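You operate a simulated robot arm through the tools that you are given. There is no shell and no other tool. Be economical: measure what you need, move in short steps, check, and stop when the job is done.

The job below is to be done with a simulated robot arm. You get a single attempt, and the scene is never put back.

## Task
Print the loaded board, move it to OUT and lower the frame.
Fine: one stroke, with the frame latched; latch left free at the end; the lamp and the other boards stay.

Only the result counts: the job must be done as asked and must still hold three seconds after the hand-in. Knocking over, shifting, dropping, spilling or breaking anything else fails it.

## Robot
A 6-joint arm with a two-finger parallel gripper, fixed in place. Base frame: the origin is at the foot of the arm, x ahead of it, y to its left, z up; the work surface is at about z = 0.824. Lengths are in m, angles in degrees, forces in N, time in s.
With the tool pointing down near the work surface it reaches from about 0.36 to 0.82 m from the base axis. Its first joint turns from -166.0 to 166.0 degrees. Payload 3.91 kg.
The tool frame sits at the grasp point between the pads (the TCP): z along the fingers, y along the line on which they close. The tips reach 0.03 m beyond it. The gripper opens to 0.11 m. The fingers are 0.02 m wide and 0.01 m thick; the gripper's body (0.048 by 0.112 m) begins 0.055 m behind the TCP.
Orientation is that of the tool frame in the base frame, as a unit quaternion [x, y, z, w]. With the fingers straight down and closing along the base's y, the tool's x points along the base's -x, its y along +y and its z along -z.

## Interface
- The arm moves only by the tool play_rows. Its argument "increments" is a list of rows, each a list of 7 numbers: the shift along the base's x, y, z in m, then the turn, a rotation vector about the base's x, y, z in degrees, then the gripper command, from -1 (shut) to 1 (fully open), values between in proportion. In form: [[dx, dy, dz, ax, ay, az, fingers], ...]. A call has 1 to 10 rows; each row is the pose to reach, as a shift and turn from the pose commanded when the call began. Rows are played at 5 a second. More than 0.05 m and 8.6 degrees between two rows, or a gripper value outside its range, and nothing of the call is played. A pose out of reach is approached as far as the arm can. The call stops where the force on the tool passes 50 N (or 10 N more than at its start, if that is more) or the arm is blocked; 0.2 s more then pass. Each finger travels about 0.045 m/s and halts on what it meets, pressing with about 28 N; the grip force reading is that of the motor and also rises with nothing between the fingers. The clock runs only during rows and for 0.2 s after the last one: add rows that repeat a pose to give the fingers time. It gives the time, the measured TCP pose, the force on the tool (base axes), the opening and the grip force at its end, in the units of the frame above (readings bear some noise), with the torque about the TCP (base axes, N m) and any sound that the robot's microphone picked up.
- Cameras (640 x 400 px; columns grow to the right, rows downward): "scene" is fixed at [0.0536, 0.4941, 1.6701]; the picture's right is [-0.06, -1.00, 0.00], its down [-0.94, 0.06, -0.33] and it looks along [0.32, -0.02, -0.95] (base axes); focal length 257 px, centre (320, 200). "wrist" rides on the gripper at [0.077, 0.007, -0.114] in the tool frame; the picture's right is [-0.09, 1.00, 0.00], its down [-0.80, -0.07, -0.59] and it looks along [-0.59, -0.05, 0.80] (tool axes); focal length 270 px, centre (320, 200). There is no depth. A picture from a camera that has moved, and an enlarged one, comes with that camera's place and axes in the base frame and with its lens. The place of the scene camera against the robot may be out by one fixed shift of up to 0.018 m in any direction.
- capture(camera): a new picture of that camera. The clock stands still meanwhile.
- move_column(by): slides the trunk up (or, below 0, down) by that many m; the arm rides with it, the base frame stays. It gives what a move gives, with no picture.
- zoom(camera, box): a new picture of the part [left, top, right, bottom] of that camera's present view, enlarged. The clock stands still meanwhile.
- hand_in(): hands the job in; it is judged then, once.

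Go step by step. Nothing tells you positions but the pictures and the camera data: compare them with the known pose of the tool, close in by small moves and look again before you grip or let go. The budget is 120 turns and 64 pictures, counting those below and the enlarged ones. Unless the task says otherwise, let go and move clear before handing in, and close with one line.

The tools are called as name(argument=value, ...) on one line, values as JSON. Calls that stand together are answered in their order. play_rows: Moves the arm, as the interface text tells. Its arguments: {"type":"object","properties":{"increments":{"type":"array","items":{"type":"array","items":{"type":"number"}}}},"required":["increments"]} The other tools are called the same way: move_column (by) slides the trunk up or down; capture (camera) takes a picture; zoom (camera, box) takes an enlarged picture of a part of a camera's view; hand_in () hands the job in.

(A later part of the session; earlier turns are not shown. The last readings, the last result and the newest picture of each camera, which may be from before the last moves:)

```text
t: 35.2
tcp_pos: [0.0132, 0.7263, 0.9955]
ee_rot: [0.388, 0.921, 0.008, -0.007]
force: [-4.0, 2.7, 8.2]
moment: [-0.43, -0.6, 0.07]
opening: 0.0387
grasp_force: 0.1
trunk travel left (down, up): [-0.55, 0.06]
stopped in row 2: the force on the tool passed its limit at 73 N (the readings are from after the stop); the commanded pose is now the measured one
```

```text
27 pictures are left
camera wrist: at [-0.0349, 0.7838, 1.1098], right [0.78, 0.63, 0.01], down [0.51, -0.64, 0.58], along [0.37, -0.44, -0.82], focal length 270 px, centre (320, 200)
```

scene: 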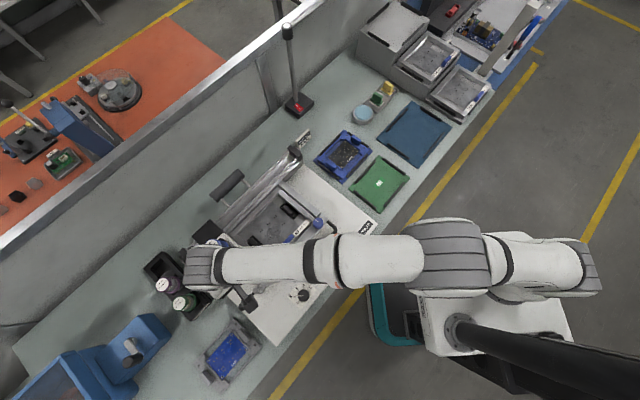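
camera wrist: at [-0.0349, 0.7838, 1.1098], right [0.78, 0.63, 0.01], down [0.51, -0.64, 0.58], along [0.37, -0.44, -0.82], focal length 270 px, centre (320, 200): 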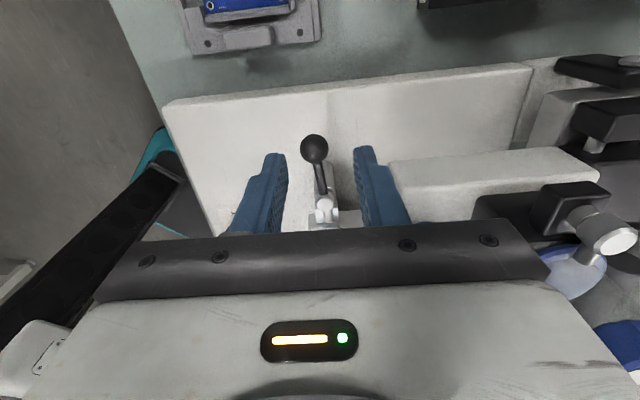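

The gripper body touched the PRINT handle. I'll back off upward and tilt the tool 25° so the body leans left, away from the handle.

play_rows(increments=[[-0.005, 0.005, 0.03, 0, 0, 0, -0.3], [-0.005, 0.005, 0.06, 0, 0, 0, -0.3], [-0.005, 0.005, 0.06, -4.5, -4.5, 0, -0.3], [-0.005, 0.005, 0.06, -9, -9, 0, -0.3], [-0.005, 0.005, 0.06, -13.5, -13.5, 0, -0.3], [-0.003, 0.0, 0.06, -17.7, -17.7, 0, -0.3], [0.002, -0.0093, 0.04, -17.7, -17.7, 0, -0.3]])

capture(camera="wrist")

capture(camera="scene")

```text
t: 36.8
tcp_pos: [0.0173, 0.7014, 1.0329]
ee_rot: [0.379, 0.902, -0.075, 0.195]
force: [0.4, 0.0, -0.2]
moment: [-0.01, -0.02, -0.04]
opening: 0.0382
grasp_force: 0.1
out of reach, approached as far as the arm can: row 5, 6, 7
trunk travel left (down, up): [-0.55, 0.06]
```

```text
26 pictures are left
camera wrist: at [-0.0608, 0.7893, 1.1051], right [0.77, 0.64, 0.05], down [0.28, -0.41, 0.87], along [0.58, -0.65, -0.49], focal length 270 px, centre (320, 200)
```

wrist: 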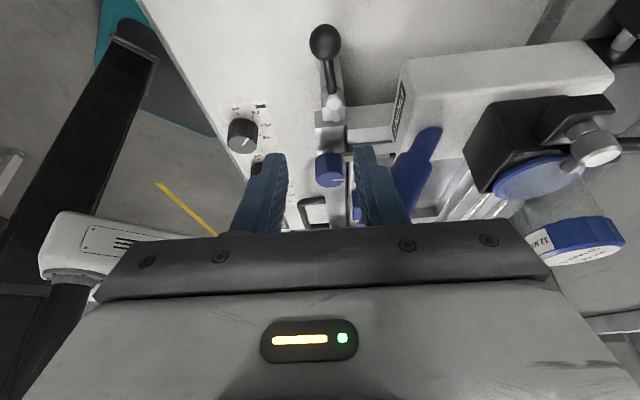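

```text
25 pictures are left
```

scene: 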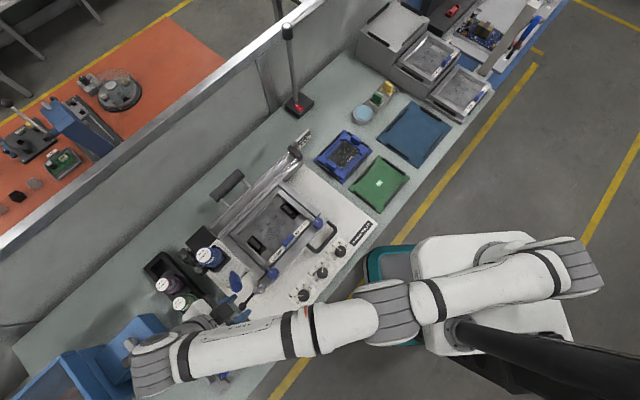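

Full tilt to that side is out of reach. Instead I'll use a yaw of 0° with the body leaning back toward −x, which clears both the handle and the carriage.

play_rows(increments=[[-0.01, 0.0, 0.03, 0, 0, 7.6, 0], [-0.02, 0.005, 0.04, 0, 0, 15.2, 0], [-0.031, 0.01, 0.04, -0.2, 0, 22.8, 0], [-0.031, 0.015, 0.04, -0.5, -0.2, 30.4, 0], [-0.031, 0.015, 0.04, -0.8, -0.4, 38, 0], [-0.031, 0.015, 0.02, -1, -0.5, 45.4, 0], [-0.031, 0.015, -0.02, -1, -0.5, 45.4, 0]])

capture(camera="wrist")

```text
t: 38.4
tcp_pos: [-0.0145, 0.7156, 1.0118]
ee_rot: [0.0, 0.977, 0.0, 0.215]
force: [-0.2, 0.6, -0.7]
moment: [-0.01, -0.03, -0.01]
opening: 0.0549
grasp_force: 0.1
trunk travel left (down, up): [-0.55, 0.06]
```

```text
24 pictures are left
camera wrist: at [-0.1321, 0.7224, 1.0831], right [0.08, 1.0, 0.04], down [0.48, -0.07, 0.88], along [0.87, -0.05, -0.48], focal length 270 px, centre (320, 200)
```

wrist: 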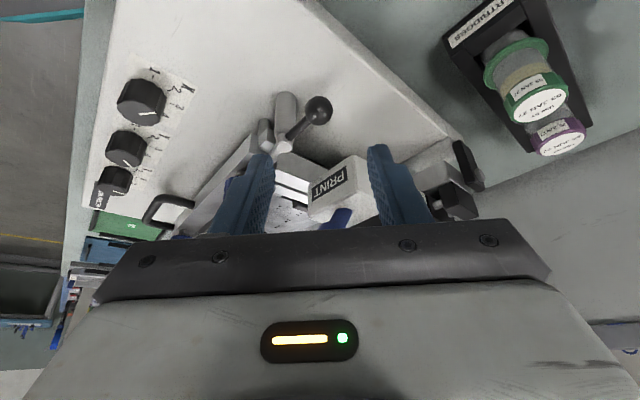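

Good clear view: the ball is ahead with room around it. Moving in along the tool axis and gripping.

play_rows(increments=[[0, 0.0, -0.025, 0, 0, 0, 0], [0.014, 0, -0.056, 0, 0, 0, 0], [0.0285, 0, -0.086, 0, 0, 0, 0], [0.0285, 0, -0.086, 0, 0, 0, -1], [0.0285, 0, -0.086, 0, 0, 0, -1], [0.0285, 0, -0.086, 0, 0, 0, -1]])

capture(camera="wrist")

```text
t: 39.8
tcp_pos: [0.0112, 0.7134, 0.9263]
ee_rot: [0.001, 0.977, 0.0, 0.214]
force: [-8.9, -7.1, -2.3]
moment: [0.13, 0.55, -0.66]
opening: 0.0233
grasp_force: 40.0
trunk travel left (down, up): [-0.55, 0.06]
```

```text
23 pictures are left
camera wrist: at [-0.1066, 0.7205, 0.9981], right [0.08, 1.0, 0.04], down [0.48, -0.07, 0.88], along [0.87, -0.05, -0.48], focal length 270 px, centre (320, 200)
```

wrist: 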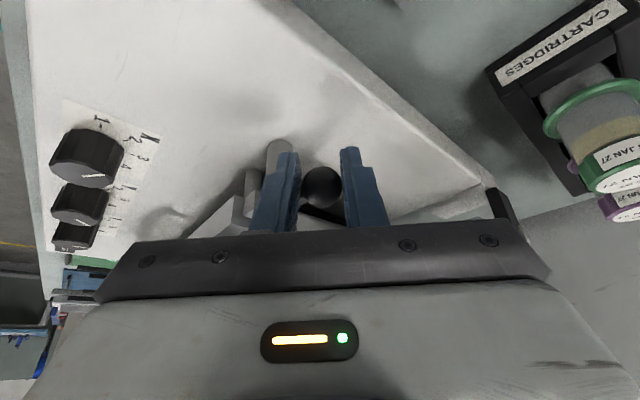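

Ball gripped. Swinging it back counter-clockwise, first part.

play_rows(increments=[[-0.0046, -0.0058, 0, 0, 0, 5, -1], [-0.0085, -0.0122, 0, 0, 0, 10, -1], [-0.0113, -0.019, 0, 0, 0, 15, -1], [-0.0132, -0.0261, 0, 0, 0, 20, -1], [-0.0142, -0.0334, 0, 0, 0, 25, -1]])

```text
t: 41.0
tcp_pos: [-0.0016, 0.6818, 0.9258]
ee_rot: [-0.212, 0.953, 0.046, 0.21]
force: [-10.7, 6.1, 0.6]
moment: [0.08, 0.04, 0.35]
opening: 0.0212
grasp_force: 44.6
trunk travel left (down, up): [-0.55, 0.06]
```

Moving well; finishing the return to the free position.

play_rows(increments=[[0.0002, -0.0074, 0, 0, 0, 4, -1], [0.0013, -0.0147, 0, 0, 0, 8, -1], [0.0035, -0.0218, 0, 0, 0, 12, -1], [0.0066, -0.0285, 0, 0, 0, 16, -1], [0.0106, -0.0347, 0, 0, 0, 18, -1], [0.0155, -0.0403, 0, 0, 0, 20, -1]])

```text
t: 42.4
tcp_pos: [0.0142, 0.6409, 0.9266]
ee_rot: [-0.373, 0.903, 0.082, 0.198]
force: [-6.0, 2.7, 5.0]
moment: [0.06, 0.08, 0.31]
opening: 0.0215
grasp_force: 45.0
trunk travel left (down, up): [-0.55, 0.06]
```

Back at the original free position. Releasing, backing out along the tool axis, then levelling the tool for the frame handle.

play_rows(increments=[[0, 0, 0, 0, 0, 0, 0], [0, 0, 0, 0, 0, 0, 0], [0, 0, 0, 0, 0, 0, 0], [-0.012, -0.012, 0.036, 0, 0, 0, 0], [-0.024, -0.024, 0.072, 0, 0, 0, 0], [-0.024, -0.03, 0.1, -4.5, 4.5, 0, 0.4], [-0.015, -0.05, 0.12, -9, 9, 0, 0.4], [-0.0, -0.07, 0.14, -13.5, 13.5, 0, 0.4], [0.02, -0.1, 0.14, -17.5, 17.5, 0, 0.4], [0.05, -0.13, 0.14, -17.5, 17.5, 0, 0.4]])

capture(camera="wrist")

zoom(camera="scene", box=[170, 180, 350, 320])

```text
t: 44.6
tcp_pos: [0.0659, 0.5117, 1.0661]
ee_rot: [-0.382, 0.924, 0.001, 0.0]
force: [0.3, -0.9, 0.3]
moment: [0.02, -0.02, -0.04]
opening: 0.0771
grasp_force: 0.0
trunk travel left (down, up): [-0.55, 0.06]
```

```text
22 pictures are left
camera wrist: at [0.0073, 0.4621, 1.1799], right [-0.64, 0.77, 0.0], down [0.62, 0.51, 0.59], along [0.46, 0.38, -0.8], focal length 270 px, centre (320, 200)
```

wrist: 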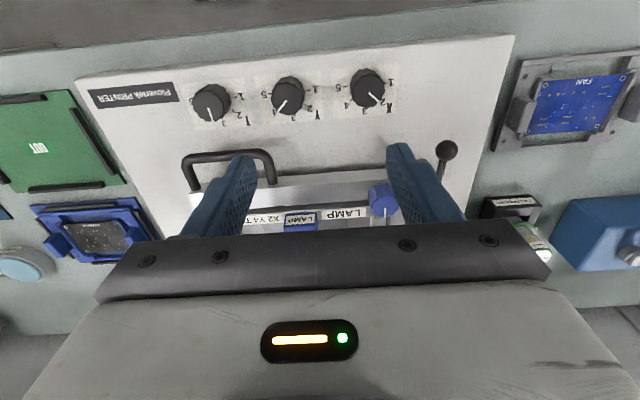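

```text
2.86 times, centred on (260, 250) of scene
camera zoom: at [0.0536, 0.4941, 1.6701], right [-0.06, -1.0, 0.0], down [-0.94, 0.06, -0.33], along [0.32, -0.02, -0.95], focal length 734 px, centre (491, 57)
```

zoom: 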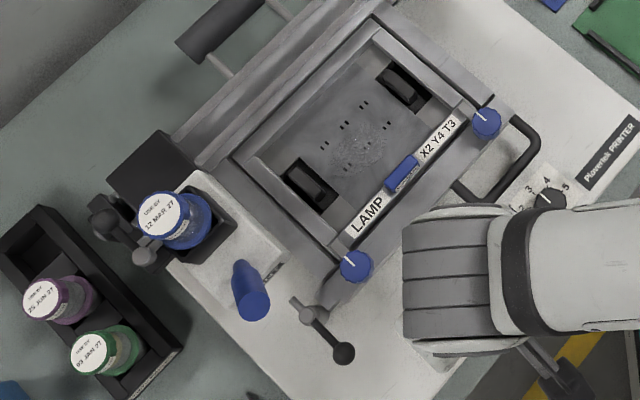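

The stencil shows the paste smear (printed) and the latch is free again. Next the frame's U-handle, whose bar I place at p-centre (0.184, 0.472, 0.91); I'll turn the tool to grip it across the bar.

play_rows(increments=[[0.01, -0.004, 0, 0, 0, -8.3, 0.1], [0.025, -0.008, 0, 0, 0, -16.6, 0.1], [0.04, -0.013, 0, 0, 0, -24.9, 0.1], [0.055, -0.018, 0, 0, 0, -33.2, 0.1], [0.07, -0.023, 0, 0, 0, -41.5, 0.1], [0.085, -0.028, 0, 0, 0, -49.8, 0.1], [0.1, -0.033, 0, 0, 0, -58.1, 0.1], [0.11, -0.037, 0, 0, 0, -66.4, 0.1], [0.118, -0.039, -0.02, 0, 0, -74.7, 0.1], [0.118, -0.039, -0.06, 0, 0, -83, 0.1]])

play_rows(increments=[[0, 0, 0, 0, 0, -7, 0.1]])

capture(camera="wrist")

```text
t: 46.8
tcp_pos: [0.1839, 0.472, 1.0063]
ee_rot: [0.328, 0.945, -0.001, 0.0]
force: [-0.4, -0.1, 0.1]
moment: [0.0, 0.04, 0.05]
opening: 0.0604
grasp_force: 0.0
trunk travel left (down, up): [-0.55, 0.06]
```

```text
t: 47.2
tcp_pos: [0.1833, 0.4711, 1.006]
ee_rot: [0.385, 0.923, 0.0, 0.0]
force: [0.0, 0.4, 0.2]
moment: [0.0, 0.01, -0.02]
opening: 0.0608
grasp_force: 0.1
trunk travel left (down, up): [-0.55, 0.06]
```

```text
20 pictures are left
camera wrist: at [0.1336, 0.5317, 1.1203], right [0.77, 0.64, 0.0], down [0.51, -0.62, 0.59], along [0.38, -0.46, -0.8], focal length 270 px, centre (320, 200)
```

wrist: 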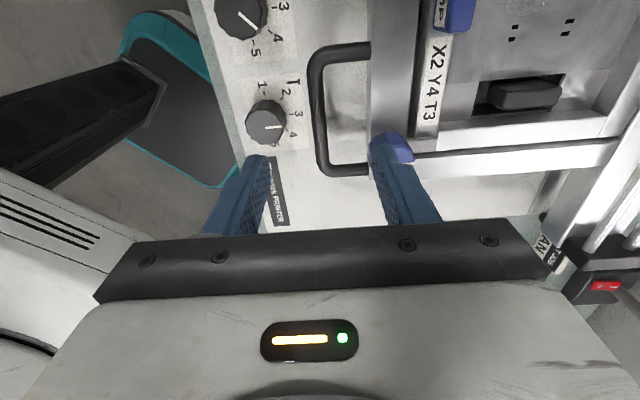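

Aligned over the bar. Narrowing the opening, descending and gripping the bar.

play_rows(increments=[[0, 0, -0.03, 0, 0, 0, -0.2], [0, 0, -0.06, 0, 0, 0, -0.2], [0, 0, -0.085, 0, 0, 0, -0.2], [0, 0, -0.085, 0, 0, 0, -1], [0, 0, -0.085, 0, 0, 0, -1], [0, 0, -0.085, 0, 0, 0, -1]])

zoom(camera="wrist", box=[220, 60, 440, 240])

```text
t: 48.6
tcp_pos: [0.1853, 0.471, 0.9211]
ee_rot: [0.382, 0.924, 0.0, 0.001]
force: [-2.7, -3.1, -2.0]
moment: [0.05, 0.2, 0.78]
opening: 0.0118
grasp_force: 41.4
trunk travel left (down, up): [-0.55, 0.06]
```

```text
2.22 times, centred on (330, 150) of wrist
camera zoom: at [0.1343, 0.5306, 1.0343], right [0.77, 0.64, 0.0], down [0.52, -0.62, 0.6], along [0.38, -0.46, -0.8], focal length 601 px, centre (298, 311)
```

zoom: 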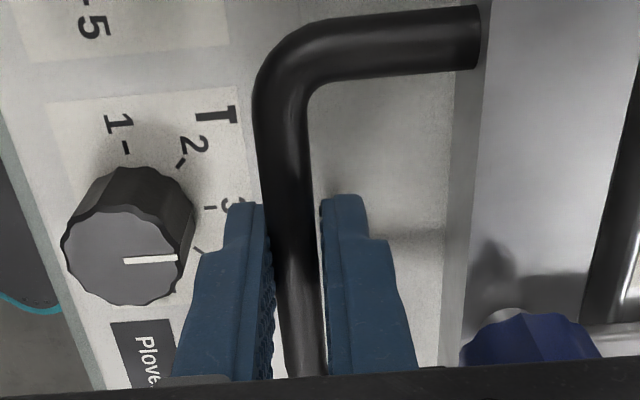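

The bar is held. Lifting the first ~10° along the estimated hinge arc, tool turning with it.

play_rows(increments=[[0.0002, 0.0002, 0.0107, -1.8, 1.8, 0, -1], [0.0006, 0.0006, 0.0215, -3.5, 3.5, 0, -1], [0.0015, 0.0015, 0.0321, -5.3, 5.3, 0, -1], [0.0026, 0.0026, 0.0427, -7.1, 7.1, 0, -1]])

```text
t: 49.6
tcp_pos: [0.187, 0.4753, 0.9636]
ee_rot: [0.382, 0.92, -0.081, -0.033]
force: [10.8, -2.7, -5.5]
moment: [-0.48, -0.75, 1.1]
opening: 0.0119
grasp_force: 44.8
trunk travel left (down, up): [-0.55, 0.06]
```

Light and smooth; continuing to about 40°.

play_rows(increments=[[0.0033, 0.0033, 0.021, -3.5, 3.5, 0, -1], [0.0078, 0.0078, 0.0414, -7.1, 7.1, 0, -1], [0.0136, 0.0136, 0.0613, -10.6, 10.6, 0, -1], [0.0207, 0.0207, 0.0803, -14.1, 14.1, 0, -1], [0.0288, 0.0288, 0.0984, -17.7, 17.7, 0, -1], [0.0381, 0.0381, 0.1154, -21.2, 21.2, 0, -1]])

capture(camera="scene")

```text
t: 51.0
tcp_pos: [0.225, 0.513, 1.08]
ee_rot: [0.361, 0.867, -0.317, -0.131]
force: [13.7, -4.5, -7.9]
moment: [0.27, 0.04, 1.0]
opening: 0.0117
grasp_force: 45.3
trunk travel left (down, up): [-0.55, 0.06]
```

```text
18 pictures are left
```

scene: 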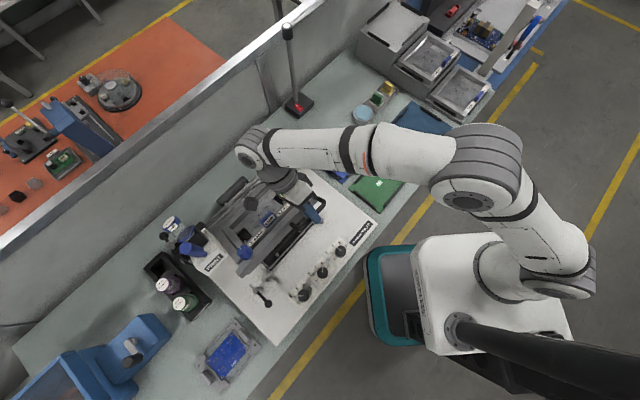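

The whole rail assembly tilts with the frame, as intended, forces stay small. Continuing toward 75°, now without further tool turning.

play_rows(increments=[[0.0146, 0.0146, 0.0218, 0, 0, 0, -1], [0.031, 0.031, 0.0409, 0, 0, 0, -1], [0.0489, 0.0489, 0.0571, 0, 0, 0, -1], [0.068, 0.068, 0.07, 0, 0, 0, -1], [0.0882, 0.0882, 0.0795, 0, 0, 0, -1]])

zoom(camera="scene", box=[130, 90, 390, 300])

```text
t: 52.0
tcp_pos: [0.2641, 0.5517, 1.1398]
ee_rot: [0.356, 0.87, -0.314, -0.132]
force: [-10.4, -14.5, 22.7]
moment: [-0.24, 0.23, 0.92]
opening: 0.0121
grasp_force: 44.8
out of reach, approached as far as the arm can: row 3, 4
trunk travel left (down, up): [-0.55, 0.06]
stopped in row 4: the force on the tool passed its limit at 50 N (the readings are from after the stop); the commanded pose is now the measured one
```

```text
1.90 times, centred on (260, 195) of scene
camera zoom: at [0.0536, 0.4941, 1.6701], right [-0.06, -1.0, 0.0], down [-0.94, 0.06, -0.33], along [0.32, -0.02, -0.95], focal length 489 px, centre (434, 210)
```

zoom: 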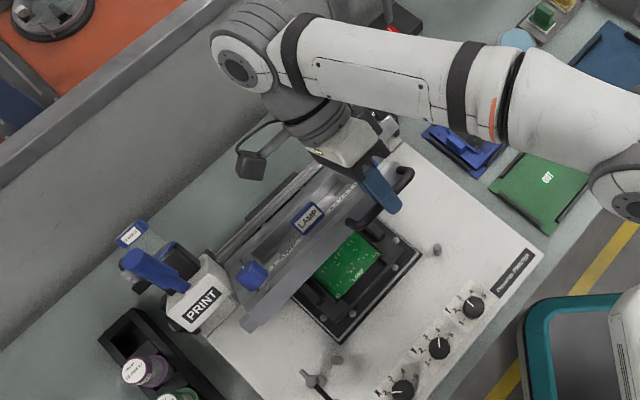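

The LAMP board in its black carrier is visible now; the leaning wrist ran out of reach at ~53°. I'll turn the tool upright again around the bar, then go on.

play_rows(increments=[[-0.0011, -0.0011, 0.0008, 5.3, -5.3, 0, -1], [-0.0022, -0.0022, 0.0015, 10.6, -10.6, 0, -1], [-0.0033, -0.0033, 0.002, 15.9, -15.9, 0, -1], [-0.0044, -0.0044, 0.0026, 21.2, -21.2, 0, -1], [-0.0054, -0.0054, 0.003, 26.5, -26.5, 0, -1]])

```text
t: 53.2
tcp_pos: [0.2583, 0.5448, 1.1396]
ee_rot: [0.381, 0.924, -0.019, -0.009]
force: [-22.2, -19.4, 35.5]
moment: [-0.63, 0.02, 0.51]
opening: 0.0117
grasp_force: 44.5
trunk travel left (down, up): [-0.55, 0.06]
```

Refitting the hinge from the recorded path: about q=0.738, z=0.913, radius 0.275. Continuing on that circle toward ~80°.

play_rows(increments=[[0, 0, 0.003, 0, 0, 0, -1], [0.0112, 0.0112, 0.0142, 0, 0, 0, -1], [0.0228, 0.0228, 0.0244, 0, 0, 0, -1], [0.0348, 0.0348, 0.0333, 0, 0, 0, -1], [0.0472, 0.0472, 0.0413, 0, 0, 0, -1], [0.06, 0.06, 0.0478, 0, 0, 0, -1], [0.0731, 0.0731, 0.0532, 0, 0, 0, -1], [0.0932, 0.0932, 0.0587, 0, 0, 0, -1]])

zoom(camera="scene", box=[130, 90, 390, 300])

```text
t: 54.7
tcp_pos: [0.3177, 0.6052, 1.1834]
ee_rot: [0.379, 0.925, -0.035, -0.011]
force: [-19.9, -29.4, 8.7]
moment: [-0.45, 0.32, 0.02]
opening: 0.0117
grasp_force: 44.8
trunk travel left (down, up): [-0.55, 0.06]
stopped in row 7: the force on the tool passed its limit at 73 N (the readings are from after the stop); the commanded pose is now the measured one
```

```text
1.90 times, centred on (260, 195) of scene
camera zoom: at [0.0536, 0.4941, 1.6701], right [-0.06, -1.0, 0.0], down [-0.94, 0.06, -0.33], along [0.32, -0.02, -0.95], focal length 489 px, centre (434, 210)
```

zoom: 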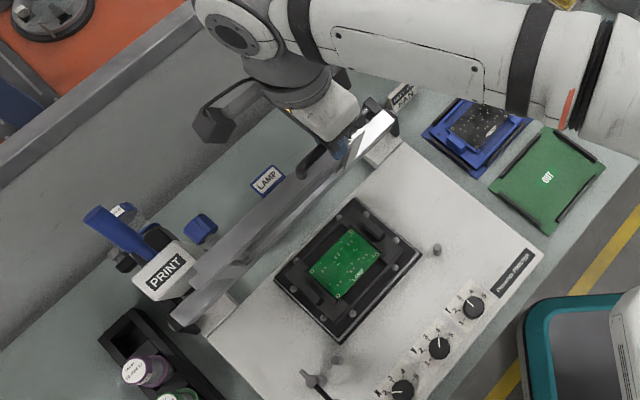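

The frame is at its stop (~75°) and the board in its carrier is fully exposed. I'll open only slightly to see whether the frame stays up on its own.

play_rows(increments=[[-0.002, -0.002, 0, 0, 0, 0, -0.6], [-0.002, -0.002, 0, 0, 0, 0, -0.6], [-0.002, -0.002, 0, 0, 0, 0, -0.6], [-0.002, -0.002, 0, 0, 0, 0, -0.6]])

zoom(camera="wrist", box=[200, 60, 440, 240])

```text
t: 55.7
tcp_pos: [0.3205, 0.6086, 1.1793]
ee_rot: [0.38, 0.924, -0.034, -0.012]
force: [-3.5, -0.7, -0.4]
moment: [-0.01, 0.01, -0.01]
opening: 0.0236
grasp_force: 1.7
trunk travel left (down, up): [-0.55, 0.06]
```

```text
2.22 times, centred on (320, 150) of wrist
camera zoom: at [0.2768, 0.6746, 1.2917], right [0.76, 0.64, -0.07], down [0.55, -0.58, 0.6], along [0.35, -0.5, -0.8], focal length 601 px, centre (320, 311)
```

zoom: 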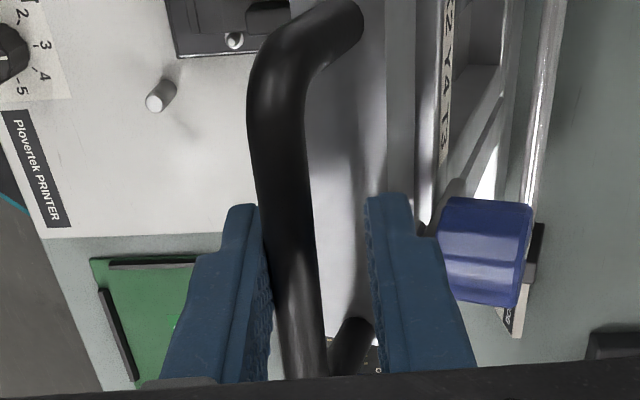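

The bar sits near the front finger. I'll open a bit more, still caging it, to see if it follows.

play_rows(increments=[[0, 0, 0, 0, 0, 0, -0.2], [0, 0, 0, 0, 0, 0, -0.2], [0, 0, 0, 0, 0, 0, -0.2], [0, 0, 0, 0, 0, 0, -0.2], [0, 0, 0, 0, 0, 0, -0.2]])

zoom(camera="wrist", box=[200, 60, 440, 240])

```text
t: 56.9
tcp_pos: [0.3219, 0.6107, 1.1789]
ee_rot: [0.381, 0.924, -0.035, -0.011]
force: [0.1, 0.2, -0.4]
moment: [0.01, 0.01, 0.03]
opening: 0.0437
grasp_force: 0.0
trunk travel left (down, up): [-0.55, 0.06]
```

```text
2.22 times, centred on (320, 150) of wrist
camera zoom: at [0.2772, 0.6747, 1.2917], right [0.76, 0.64, -0.07], down [0.55, -0.58, 0.6], along [0.35, -0.5, -0.8], focal length 601 px, centre (320, 311)
```

zoom: 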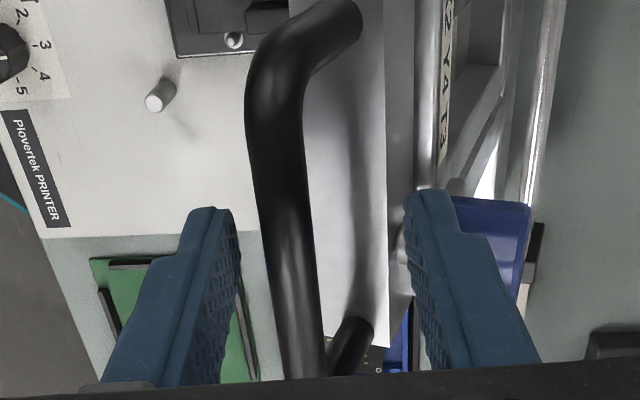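

The frame stays up by itself. Rising off the bar, backing away, and turning to view the board from the front.

play_rows(increments=[[0, 0, 0.04, 0, 0, 0, -0.2], [-0.005, -0.005, 0.08, 0, 0, 0, -0.2], [-0.03, -0.03, 0.09, 0, 0, 8, -0.2], [-0.06, -0.06, 0.09, 0, 0, 16, 0], [-0.09, -0.09, 0.09, 0, 0, 24, 0.3], [-0.12, -0.12, 0.08, 0, 0, 32, 0.6], [-0.15, -0.145, 0.06, 0, 0, 40, 0.8], [-0.18, -0.165, 0.04, 0, 0, 48, 0.8], [-0.205, -0.18, 0.02, 0, 0, 56, 0.8], [-0.22, -0.19, 0.0, 0, 0, 64, 0.8]])

play_rows(increments=[[0, 0, -0.02, 2, -2, 7, 0.8], [0, 0, -0.04, 5, -5, 14, 0.8], [0, 0, -0.06, 8, -8, 21, 0.8], [0, 0, -0.07, 10, -10, 26, 0.8]])

capture(camera="wrist")

```text
t: 59.1
tcp_pos: [0.1013, 0.4172, 1.179]
ee_rot: [-0.168, 0.985, -0.035, 0.008]
force: [0.6, 0.2, 0.4]
moment: [0.0, 0.01, -0.01]
opening: 0.099
grasp_force: 0.2
trunk travel left (down, up): [-0.55, 0.06]
```

```text
t: 60.1
tcp_pos: [0.1015, 0.4198, 1.1094]
ee_rot: [-0.38, 0.917, 0.039, 0.116]
force: [0.3, 0.0, -0.2]
moment: [0.01, 0.01, 0.02]
opening: 0.099
grasp_force: 0.0
trunk travel left (down, up): [-0.55, 0.06]
```

```text
13 pictures are left
camera wrist: at [0.0236, 0.3535, 1.2012], right [-0.64, 0.77, 0.0], down [0.49, 0.41, 0.77], along [0.59, 0.5, -0.64], focal length 270 px, centre (320, 200)
```

wrist: 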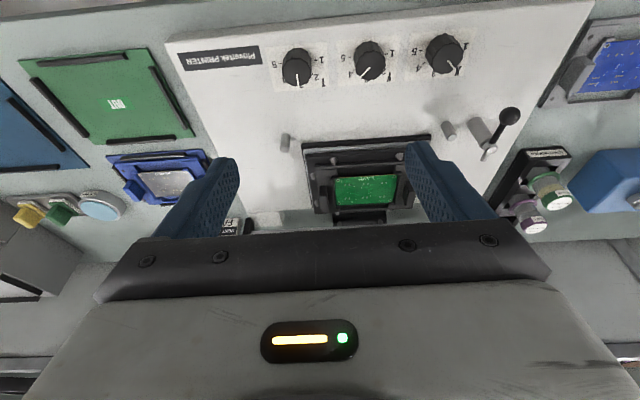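

I see the green LAMP board in a black carrier on the nest. One enlarged view for its geometry.

zoom(camera="wrist", box=[270, 115, 430, 225])

```text
3.64 times, centred on (350, 170) of wrist
camera zoom: at [0.0236, 0.3535, 1.2012], right [-0.64, 0.77, 0.0], down [0.49, 0.41, 0.77], along [0.59, 0.5, -0.64], focal length 983 px, centre (211, 309)
```

zoom: 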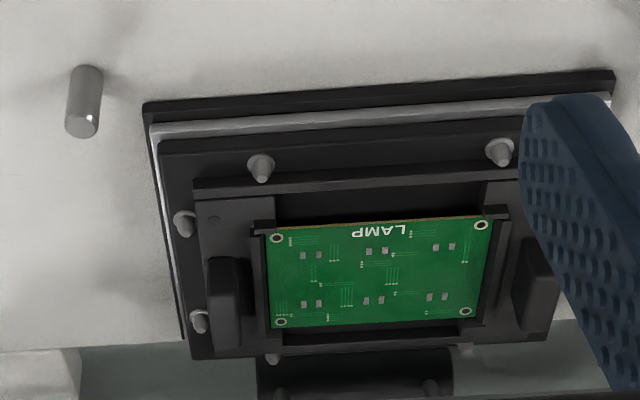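

The carrier sits among locating pins, with a block at each end (about 0.149 m apart, too wide for both), so I'll lift it by one end block. Moving in above the right-hand block at about (0.30, 0.60) with the tool leaning back.

play_rows(increments=[[0.03, 0.027, -0.01, 2.8, -2.8, 0, -0.1], [0.06, 0.053, -0.03, 5.6, -5.6, 0, -0.1], [0.09, 0.08, -0.055, 5.6, -5.6, 0, -0.1], [0.12, 0.107, -0.08, 5.6, -5.6, 0, -0.1], [0.14, 0.125, -0.11, 5.6, -5.6, 0, -0.1], [0.16, 0.145, -0.13, 5.6, -5.6, 0, -0.1]])

capture(camera="wrist")

```text
t: 61.5
tcp_pos: [0.2626, 0.5652, 0.9791]
ee_rot: [-0.375, 0.908, 0.064, 0.178]
force: [0.3, 0.3, 0.3]
moment: [0.0, 0.05, -0.01]
opening: 0.0496
grasp_force: 0.0
trunk travel left (down, up): [-0.55, 0.06]
```

```text
11 pictures are left
camera wrist: at [0.1759, 0.4912, 1.0556], right [-0.64, 0.77, 0.02], down [0.41, 0.33, 0.85], along [0.65, 0.55, -0.53], focal length 270 px, centre (320, 200)
```

wrist: 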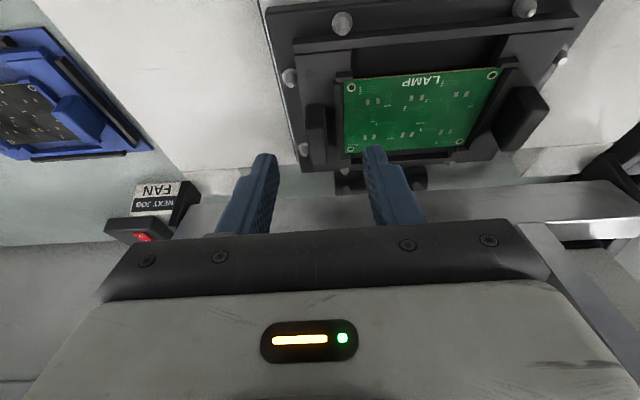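

zoom(camera="wrist", box=[265, 70, 385, 190])

```text
3.33 times, centred on (325, 130) of wrist
camera zoom: at [0.1759, 0.4912, 1.0556], right [-0.64, 0.77, 0.02], down [0.41, 0.33, 0.85], along [0.65, 0.55, -0.53], focal length 901 px, centre (303, 433)
```

zoom: 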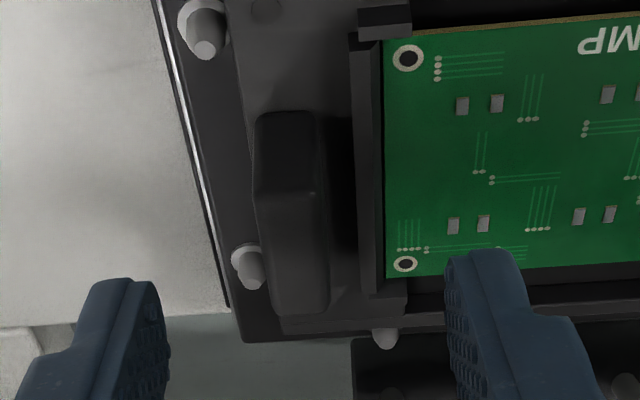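

The block is about 0.0145 thick, q 0.603–0.638, top at z≈0.917, centre (0.289, 0.584). I'll come down with a 35 mm opening and grip its upper part.

play_rows(increments=[[0.01, 0.007, -0.02, 0, 0, 0, -0.36], [0.018, 0.012, -0.035, 0, 0, 0, -0.36], [0.022, 0.014, -0.049, 0, 0, 0, -0.36], [0.022, 0.014, -0.049, 0, 0, 0, -1], [0.022, 0.014, -0.049, 0, 0, 0, -1], [0.022, 0.014, -0.049, 0, 0, 0, -1]])

zoom(camera="wrist", box=[230, 60, 430, 240])

```text
t: 62.9
tcp_pos: [0.2832, 0.5777, 0.9336]
ee_rot: [-0.375, 0.907, 0.067, 0.182]
force: [-6.0, 6.9, 33.1]
moment: [0.83, 0.32, 0.18]
opening: 0.0132
grasp_force: 27.5
trunk travel left (down, up): [-0.55, 0.06]
```

```text
2.22 times, centred on (330, 150) of wrist
camera zoom: at [0.1958, 0.5026, 1.0098], right [-0.64, 0.77, 0.02], down [0.41, 0.32, 0.85], along [0.65, 0.56, -0.52], focal length 601 px, centre (298, 311)
```

zoom: 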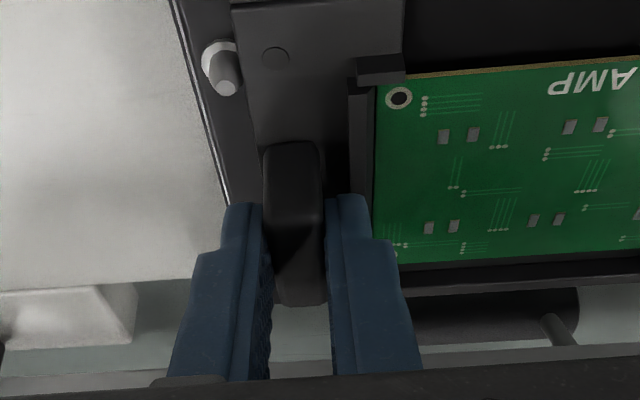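

The block is held. Lifting straight up slowly.

play_rows(increments=[[0, 0, 0.006, 0, 0, 0, -1], [0, 0, 0.014, 0, 0, 0, -1], [0, 0, 0.024, 0, 0, 0, -1], [0, 0, 0.034, 0, 0, 0, -1], [0, 0, 0.044, 0, 0, 0, -1], [0, 0, 0.05, 0, 0, 0, -1]])

capture(camera="wrist")

```text
t: 64.3
tcp_pos: [0.2819, 0.5784, 0.9793]
ee_rot: [-0.374, 0.908, 0.064, 0.178]
force: [0.1, -0.5, -1.2]
moment: [-0.06, -0.03, 0.0]
opening: 0.013
grasp_force: 28.7
trunk travel left (down, up): [-0.55, 0.06]
```

```text
8 pictures are left
camera wrist: at [0.1966, 0.5042, 1.0568], right [-0.64, 0.77, 0.02], down [0.41, 0.33, 0.85], along [0.65, 0.55, -0.53], focal length 270 px, centre (320, 200)
```

wrist: 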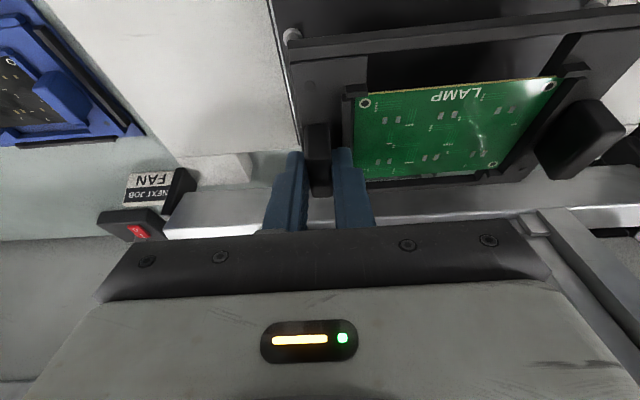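

Lifted cleanly and level. Now I need the OUT mat's geometry precisely: an enlarged scene view.

zoom(camera="scene", box=[320, 130, 430, 220])

```text
4.44 times, centred on (375, 175) of scene
camera zoom: at [0.0536, 0.4941, 1.6701], right [-0.06, -1.0, 0.0], down [-0.94, 0.06, -0.33], along [0.32, -0.02, -0.95], focal length 1141 px, centre (76, 311)
```

zoom: 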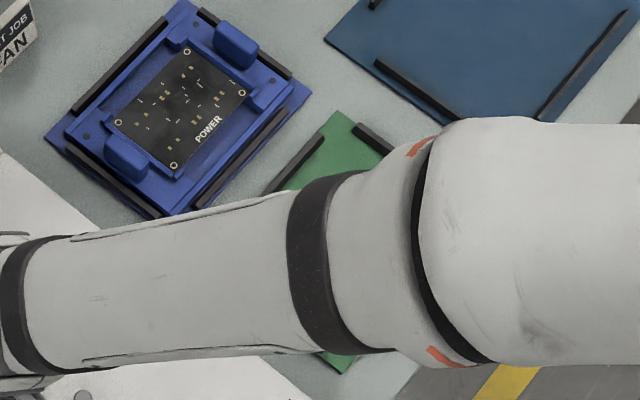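

POWER's carrier shows how carriers sit: long side along the printer's width, between four rails. OUT's centre is about p=0.085, q=0.471; I'll carry the board back from the frame and across to hover over OUT.

play_rows(increments=[[0, 0, 0.02, 0, 0, 0, -1], [-0.02, -0.02, 0.03, 0, 0, 0, -1], [-0.04, -0.04, 0.03, 0, 0, 0, -1], [-0.06, -0.06, 0.03, 0, 0, 0, -1], [-0.08, -0.08, 0.03, 0, 0, 0, -1], [-0.1, -0.1, 0.03, 0, 0, 0, -1], [-0.08, -0.12, 0.03, 0, 0, 0, -1], [-0.06, -0.14, 0.03, 0, 0, 0, -1], [-0.04, -0.16, 0.03, 0, 0, 0, -1], [-0.02, -0.18, 0.03, 0, 0, 0, -1]])

play_rows(increments=[[0.022, -0.022, 0, 0, 0, 0, -1], [0.044, -0.044, 0, 0, 0, 0, -1], [0.066, -0.066, 0, 0, 0, 0, -1], [0.088, -0.088, 0, 0, 0, 0, -1], [0.11, -0.11, 0, 0, 0, 0, -1], [0.132, -0.132, 0, 0, 0, 0, -1], [0.154, -0.154, 0, 0, 0, 0, -1], [0.17, -0.17, 0, 0, 0, 0, -1], [0.18, -0.18, 0, 0, 0, 0, -1], [0.18, -0.18, -0.04, 0, 0, 0, -1]])

capture(camera="wrist")

```text
t: 66.5
tcp_pos: [0.265, 0.3995, 1.0097]
ee_rot: [-0.374, 0.907, 0.066, 0.18]
force: [0.4, 0.0, -1.7]
moment: [-0.05, -0.05, -0.01]
opening: 0.0132
grasp_force: 28.4
trunk travel left (down, up): [-0.55, 0.06]
```

```text
t: 68.7
tcp_pos: [0.4436, 0.2179, 0.9694]
ee_rot: [-0.375, 0.908, 0.065, 0.177]
force: [0.1, 0.5, -0.8]
moment: [-0.05, -0.06, 0.04]
opening: 0.0132
grasp_force: 28.2
trunk travel left (down, up): [-0.55, 0.06]
```

```text
6 pictures are left
camera wrist: at [0.3575, 0.1442, 1.0468], right [-0.64, 0.77, 0.02], down [0.41, 0.33, 0.85], along [0.65, 0.55, -0.53], focal length 270 px, centre (320, 200)
```

wrist: 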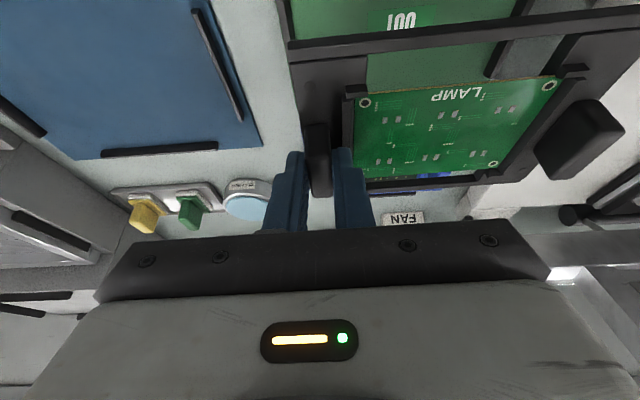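

Hovering over OUT. By the wrist camera the mat's centre is nearer p≈0.094, q≈0.460, and clearance to the rails is small, so I'll back off a little to see the mat's front rails and corners precisely.

play_rows(increments=[[-0.015, -0.015, 0.025, 0, 0, 0, -1], [-0.03, -0.03, 0.05, 0, 0, 0, -1], [-0.045, -0.045, 0.075, 0, 0, 0, -1], [-0.06, -0.06, 0.1, 0, 0, 0, -1], [-0.065, -0.065, 0.12, 0, 0, 0, -1], [-0.065, -0.065, 0.12, 0, 0, 0, -1]])

zoom(camera="wrist", box=[270, 0, 490, 130])

```text
t: 70.1
tcp_pos: [0.3803, 0.1541, 1.092]
ee_rot: [-0.374, 0.908, 0.064, 0.178]
force: [0.5, -0.6, -0.6]
moment: [-0.04, -0.02, 0.0]
opening: 0.0131
grasp_force: 27.6
trunk travel left (down, up): [-0.55, 0.06]
```

```text
2.91 times, centred on (380, 65) of wrist
camera zoom: at [0.2929, 0.0796, 1.1684], right [-0.64, 0.77, 0.02], down [0.41, 0.33, 0.85], along [0.65, 0.55, -0.53], focal length 786 px, centre (146, 593)
```

zoom: 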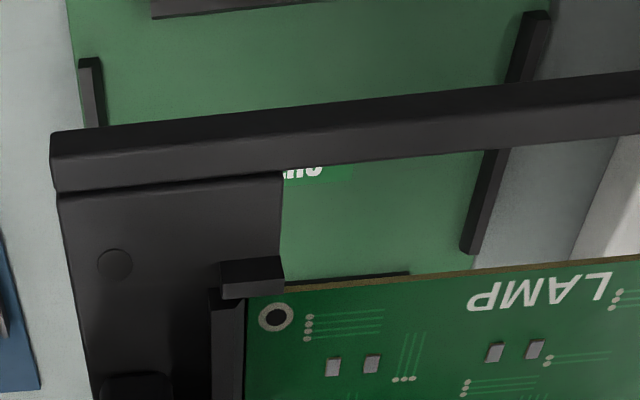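

Very useful: the rails' interior spans p≈0.009–0.1715 and q≈0.395–0.515. The TCP should be at p≈0.1645, q≈0.4506, i.e. (0.435, 0.202). I'll go there, lower to just above the rails and check.

play_rows(increments=[[0.014, 0.012, -0.03, 0, 0, 0, -1], [0.028, 0.024, -0.06, 0, 0, 0, -1], [0.042, 0.036, -0.095, 0, 0, 0, -1], [0.0546, 0.0482, -0.13, 0, 0, 0, -1], [0.0546, 0.0482, -0.16, 0, 0, 0, -1], [0.0546, 0.0482, -0.185, 0, 0, 0, -1], [0.0546, 0.0482, -0.185, 0, 0, 0, -1]])

capture(camera="wrist")

```text
t: 71.7
tcp_pos: [0.4331, 0.2018, 0.9054]
ee_rot: [-0.373, 0.908, 0.065, 0.179]
force: [-0.7, -0.1, -1.7]
moment: [-0.05, -0.06, -0.01]
opening: 0.0131
grasp_force: 28.3
trunk travel left (down, up): [-0.55, 0.06]
```

```text
4 pictures are left
camera wrist: at [0.3469, 0.1277, 0.982], right [-0.64, 0.77, 0.02], down [0.41, 0.33, 0.85], along [0.65, 0.55, -0.52], focal length 270 px, centre (320, 200)
```

wrist: 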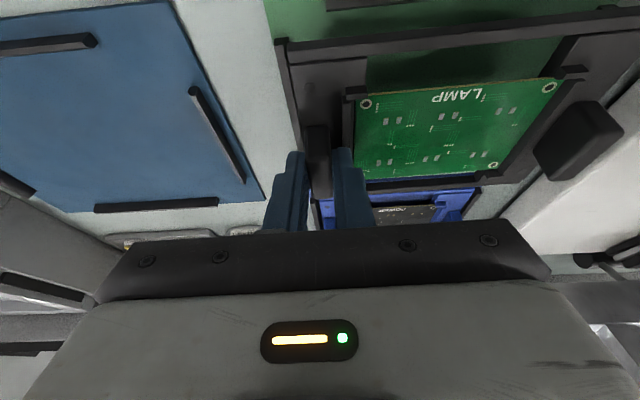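

The carrier is just over the rails, nearly centred; a 2 mm nudge backward, then lowering slowly until contact.

play_rows(increments=[[0.0021, 0.0007, 0, 0, 0, 0, -1], [0.0021, 0.0007, -0.006, 0, 0, 0, -1], [0.0021, 0.0007, -0.012, 0, 0, 0, -1], [0.0021, 0.0007, -0.017, 0, 0, 0, -1]])

```text
t: 72.7
tcp_pos: [0.4351, 0.2037, 0.8876]
ee_rot: [-0.375, 0.907, 0.065, 0.179]
force: [0.0, 0.1, -1.0]
moment: [-0.05, -0.04, 0.0]
opening: 0.0131
grasp_force: 28.3
trunk travel left (down, up): [-0.55, 0.06]
```

play_rows(increments=[[0, 0, -0.003, 0, 0, 0, -1], [0, 0, -0.006, 0, 0, 0, -1]])

```text
t: 73.3
tcp_pos: [0.4342, 0.2034, 0.8812]
ee_rot: [-0.375, 0.907, 0.065, 0.179]
force: [-0.8, -0.4, -2.3]
moment: [-0.05, -0.05, -0.02]
opening: 0.0132
grasp_force: 28.7
trunk travel left (down, up): [-0.55, 0.06]
```

No contact yet; continuing down in millimetre steps.

play_rows(increments=[[0, 0, -0.002, 0, 0, 0, -1], [0, 0, -0.004, 0, 0, 0, -1], [0, 0, -0.006, 0, 0, 0, -1]])

```text
t: 74.1
tcp_pos: [0.4357, 0.2019, 0.8765]
ee_rot: [-0.374, 0.908, 0.065, 0.177]
force: [0.6, 1.0, 0.3]
moment: [0.02, 0.0, -0.12]
opening: 0.013
grasp_force: 28.4
trunk travel left (down, up): [-0.55, 0.06]
```

play_rows(increments=[[0, 0, -0.002, 0, 0, 0, -1], [0, 0, -0.004, 0, 0, 0, -1]])

zoom(camera="wrist", box=[250, 0, 640, 220])

```text
t: 74.7
tcp_pos: [0.4375, 0.2027, 0.8732]
ee_rot: [-0.374, 0.908, 0.066, 0.178]
force: [6.8, 7.5, 0.9]
moment: [0.24, -0.28, -0.11]
opening: 0.0133
grasp_force: 27.7
trunk travel left (down, up): [-0.55, 0.06]
```

```text
1.64 times, centred on (445, 110) of wrist
camera zoom: at [0.3507, 0.1287, 0.9497], right [-0.64, 0.77, 0.02], down [0.41, 0.32, 0.85], along [0.64, 0.56, -0.52], focal length 444 px, centre (115, 348)
```

zoom: 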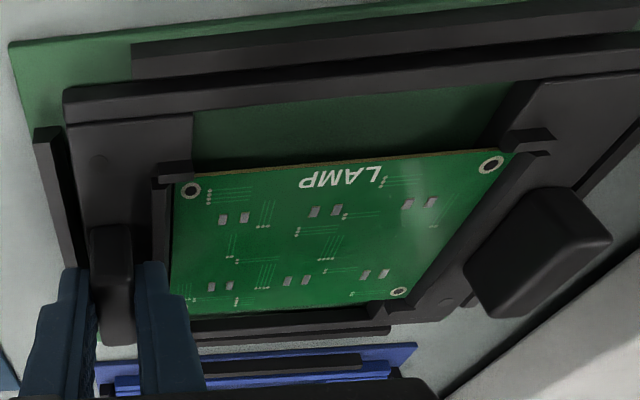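

The carrier is inside the rails but brushing the front one (10 N pushing back). I'll shift 3 mm backward and settle it down.

play_rows(increments=[[0.002, 0.002, 0.001, 0, 0, 0, -1], [0.002, 0.002, 0.0, 0, 0, 0, -1], [0.002, 0.002, -0.003, 0, 0, 0, -1], [0.002, 0.002, -0.005, 0, 0, 0, -1]])

```text
t: 75.7
tcp_pos: [0.4374, 0.2051, 0.8701]
ee_rot: [-0.374, 0.908, 0.067, 0.177]
force: [-5.0, -2.9, 22.4]
moment: [-0.26, 0.77, 0.06]
opening: 0.0131
grasp_force: 27.5
trunk travel left (down, up): [-0.55, 0.06]
```

Seated with 22 N upward contact. Opening and lifting away straight up.

play_rows(increments=[[0, 0, 0.002, 0, 0, 0, -1], [0, 0, 0.002, 0, 0, 0, -0.4], [0, 0, 0.002, 0, 0, 0, -0.4], [0, 0, 0.002, 0, 0, 0, -0.4], [0, 0, 0.02, 0, 0, 0, -0.4], [0, 0, 0.05, 0, 0, 0, -0.4], [-0.02, -0.02, 0.09, 0, 0, 0, -0.4], [-0.045, -0.045, 0.12, 0, 0, 0, -0.2], [-0.07, -0.07, 0.15, 0, 0, 0, -0.2]])

zoom(camera="wrist", box=[250, 0, 570, 200])

```text
t: 77.7
tcp_pos: [0.3823, 0.1394, 1.0213]
ee_rot: [-0.374, 0.908, 0.065, 0.177]
force: [-1.7, -0.6, -1.0]
moment: [-0.06, -0.08, -0.02]
opening: 0.044
grasp_force: 0.1
out of reach, approached as far as the arm can: row 9
trunk travel left (down, up): [-0.55, 0.06]
```

```text
2.00 times, centred on (410, 100) of wrist
camera zoom: at [0.2959, 0.065, 1.0989], right [-0.64, 0.77, 0.02], down [0.41, 0.33, 0.85], along [0.65, 0.55, -0.53], focal length 541 px, centre (140, 400)
```

zoom: 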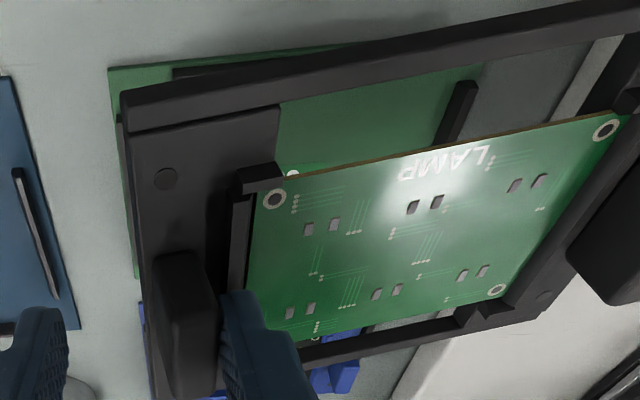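

Trouble: the carrier came up with me — the inner finger is wedged between the block and the board's clip wall. I'll slowly carry it back low over the mat and re-grip the block there, so nothing can fall far.

play_rows(increments=[[0.011, 0.009, 0, 0, 0, 0, -0.2], [0.022, 0.018, -0.005, 0, 0, 0, -0.2], [0.033, 0.027, -0.015, 0, 0, 0, -0.2], [0.044, 0.036, -0.03, 0, 0, 0, -0.2], [0.055, 0.045, -0.045, 0, 0, 0, -0.2], [0.066, 0.0543, -0.06, 0, 0, 0, -0.2], [0.066, 0.0543, -0.075, 0, 0, 0, -0.2], [0.066, 0.0543, -0.09, 0, 0, 0, -0.2]])

```text
t: 79.5
tcp_pos: [0.4515, 0.1948, 0.9319]
ee_rot: [-0.375, 0.907, 0.065, 0.179]
force: [-0.4, -0.2, 0.5]
moment: [-0.02, -0.01, 0.03]
opening: 0.0441
grasp_force: 0.0
trunk travel left (down, up): [-0.55, 0.06]
```

The load readings now look empty, so I must check where the carrier is.

capture(camera="wrist")

```text
1 pictures are left
camera wrist: at [0.3646, 0.1207, 1.0098], right [-0.64, 0.77, 0.02], down [0.41, 0.33, 0.85], along [0.65, 0.55, -0.53], focal length 270 px, centre (320, 200)
```

wrist: 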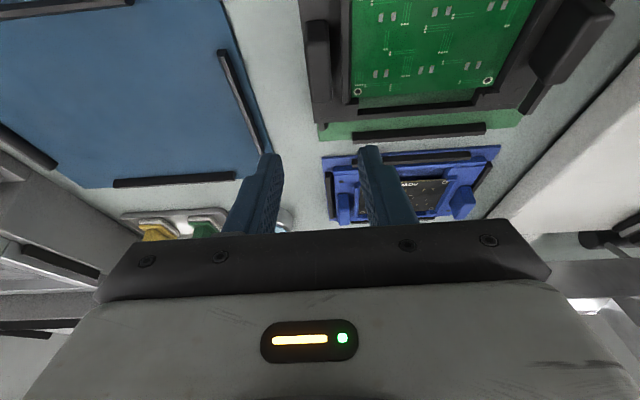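

The carrier slipped off onto the mat, lying about 14 mm right and 20 mm forward of its seat, partly on the rails, board still in it. I'll re-grip its block near (0.430, 0.1785), and this time release with only a tiny opening so the finger can't jam on the clip wall.

play_rows(increments=[[-0.01, -0.008, 0, 0, 0, 0, -0.45], [-0.0219, -0.0163, 0, 0, 0, 0, -0.45], [-0.0219, -0.0163, -0.015, 0, 0, 0, -0.45], [-0.0219, -0.0163, -0.03, 0, 0, 0, -0.45], [-0.0219, -0.0163, -0.04, 0, 0, 0, -0.45], [-0.0219, -0.0163, -0.045, 0, 0, 0, -0.45]])

```text
t: 80.9
tcp_pos: [0.4291, 0.1788, 0.8875]
ee_rot: [-0.375, 0.907, 0.065, 0.179]
force: [-0.1, -0.4, -0.1]
moment: [0.02, -0.01, 0.0]
opening: 0.0304
grasp_force: 0.2
trunk travel left (down, up): [-0.55, 0.06]
```

play_rows(increments=[[0, 0, -0.002, 0, 0, 0, -0.45], [0, 0, -0.005, 0, 0, 0, -0.45]])

play_rows(increments=[[0, 0, 0, 0, 0, 0, -1], [0, 0, 0, 0, 0, 0, -1], [0, 0, 0, 0, 0, 0, -1]])

```text
t: 81.5
tcp_pos: [0.4287, 0.1788, 0.8829]
ee_rot: [-0.374, 0.908, 0.066, 0.177]
force: [-0.2, -0.5, -1.1]
moment: [-0.02, 0.01, -0.03]
opening: 0.0305
grasp_force: 0.1
trunk travel left (down, up): [-0.55, 0.06]
```

```text
t: 82.3
tcp_pos: [0.4291, 0.1792, 0.8822]
ee_rot: [-0.374, 0.908, 0.066, 0.177]
force: [-0.2, 0.4, -0.3]
moment: [0.07, 0.16, -0.02]
opening: 0.0131
grasp_force: 28.4
trunk travel left (down, up): [-0.55, 0.06]
```

Block re-gripped (0.0131 again). Lifting slightly and moving over the seat position.

play_rows(increments=[[0, 0, 0.008, 0, 0, 0, -1], [0, 0, 0.018, 0, 0, 0, -1], [0, 0, 0.03, 0, 0, 0, -1], [0.004, 0.012, 0.03, 0, 0, 0, -1], [0.0079, 0.0252, 0.03, 0, 0, 0, -1], [0.0079, 0.0252, 0.03, 0, 0, 0, -1]])

zoom(camera="wrist", box=[250, 0, 570, 200])

```text
t: 83.7
tcp_pos: [0.4383, 0.2052, 0.9132]
ee_rot: [-0.374, 0.908, 0.064, 0.179]
force: [0.3, 0.4, -1.3]
moment: [-0.06, -0.04, 0.0]
opening: 0.0133
grasp_force: 27.9
trunk travel left (down, up): [-0.55, 0.06]
```

```text
2.00 times, centred on (410, 100) of wrist
camera zoom: at [0.3516, 0.1295, 0.99], right [-0.64, 0.77, 0.02], down [0.41, 0.33, 0.85], along [0.65, 0.55, -0.52], focal length 541 px, centre (140, 400)
```

zoom: 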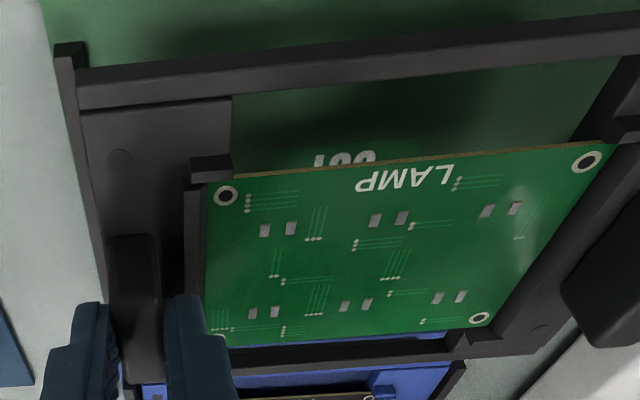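

The carrier hangs almost as before, about 3 mm more forward in the grip. I correct by +2 mm back and 1 mm left, then lower in small steps watching force.

play_rows(increments=[[0.0007, 0.0021, 0, 0, 0, 0, -1], [0.0007, 0.0021, -0.01, 0, 0, 0, -1], [0.0007, 0.0021, -0.02, 0, 0, 0, -1], [0.0007, 0.0021, -0.026, 0, 0, 0, -1], [0.0007, 0.0021, -0.03, 0, 0, 0, -1]])

play_rows(increments=[[0, 0, -0.002, 0, 0, 0, -1], [0, 0, -0.004, 0, 0, 0, -1], [0, 0, -0.006, 0, 0, 0, -1]])

```text
t: 84.9
tcp_pos: [0.4377, 0.2054, 0.8826]
ee_rot: [-0.375, 0.907, 0.065, 0.179]
force: [0.0, -0.8, -0.8]
moment: [-0.06, -0.05, 0.01]
opening: 0.0133
grasp_force: 28.6
trunk travel left (down, up): [-0.55, 0.06]
```

```text
t: 85.7
tcp_pos: [0.4372, 0.2049, 0.8769]
ee_rot: [-0.374, 0.908, 0.064, 0.179]
force: [-0.3, -1.0, -0.4]
moment: [0.11, 0.03, 0.03]
opening: 0.0134
grasp_force: 28.5
trunk travel left (down, up): [-0.55, 0.06]
```

Same height at which it began to touch last time; a few more millimetres.

play_rows(increments=[[0, 0, -0.002, 0, 0, 0, -1], [0, 0, -0.004, 0, 0, 0, -1]])

play_rows(increments=[[0, 0, -0.001, 0, 0, 0, -1], [0, 0, -0.002, 0, 0, 0, -1]])

```text
t: 86.3
tcp_pos: [0.4376, 0.206, 0.8747]
ee_rot: [-0.375, 0.907, 0.067, 0.178]
force: [-0.7, -1.5, 19.1]
moment: [-0.22, 0.38, -0.02]
opening: 0.013
grasp_force: 27.8
trunk travel left (down, up): [-0.55, 0.06]
```

```text
t: 86.9
tcp_pos: [0.4369, 0.2058, 0.8729]
ee_rot: [-0.374, 0.908, 0.066, 0.179]
force: [0.5, 1.2, 25.4]
moment: [0.28, -0.12, 0.04]
opening: 0.0132
grasp_force: 27.7
trunk travel left (down, up): [-0.55, 0.06]
```

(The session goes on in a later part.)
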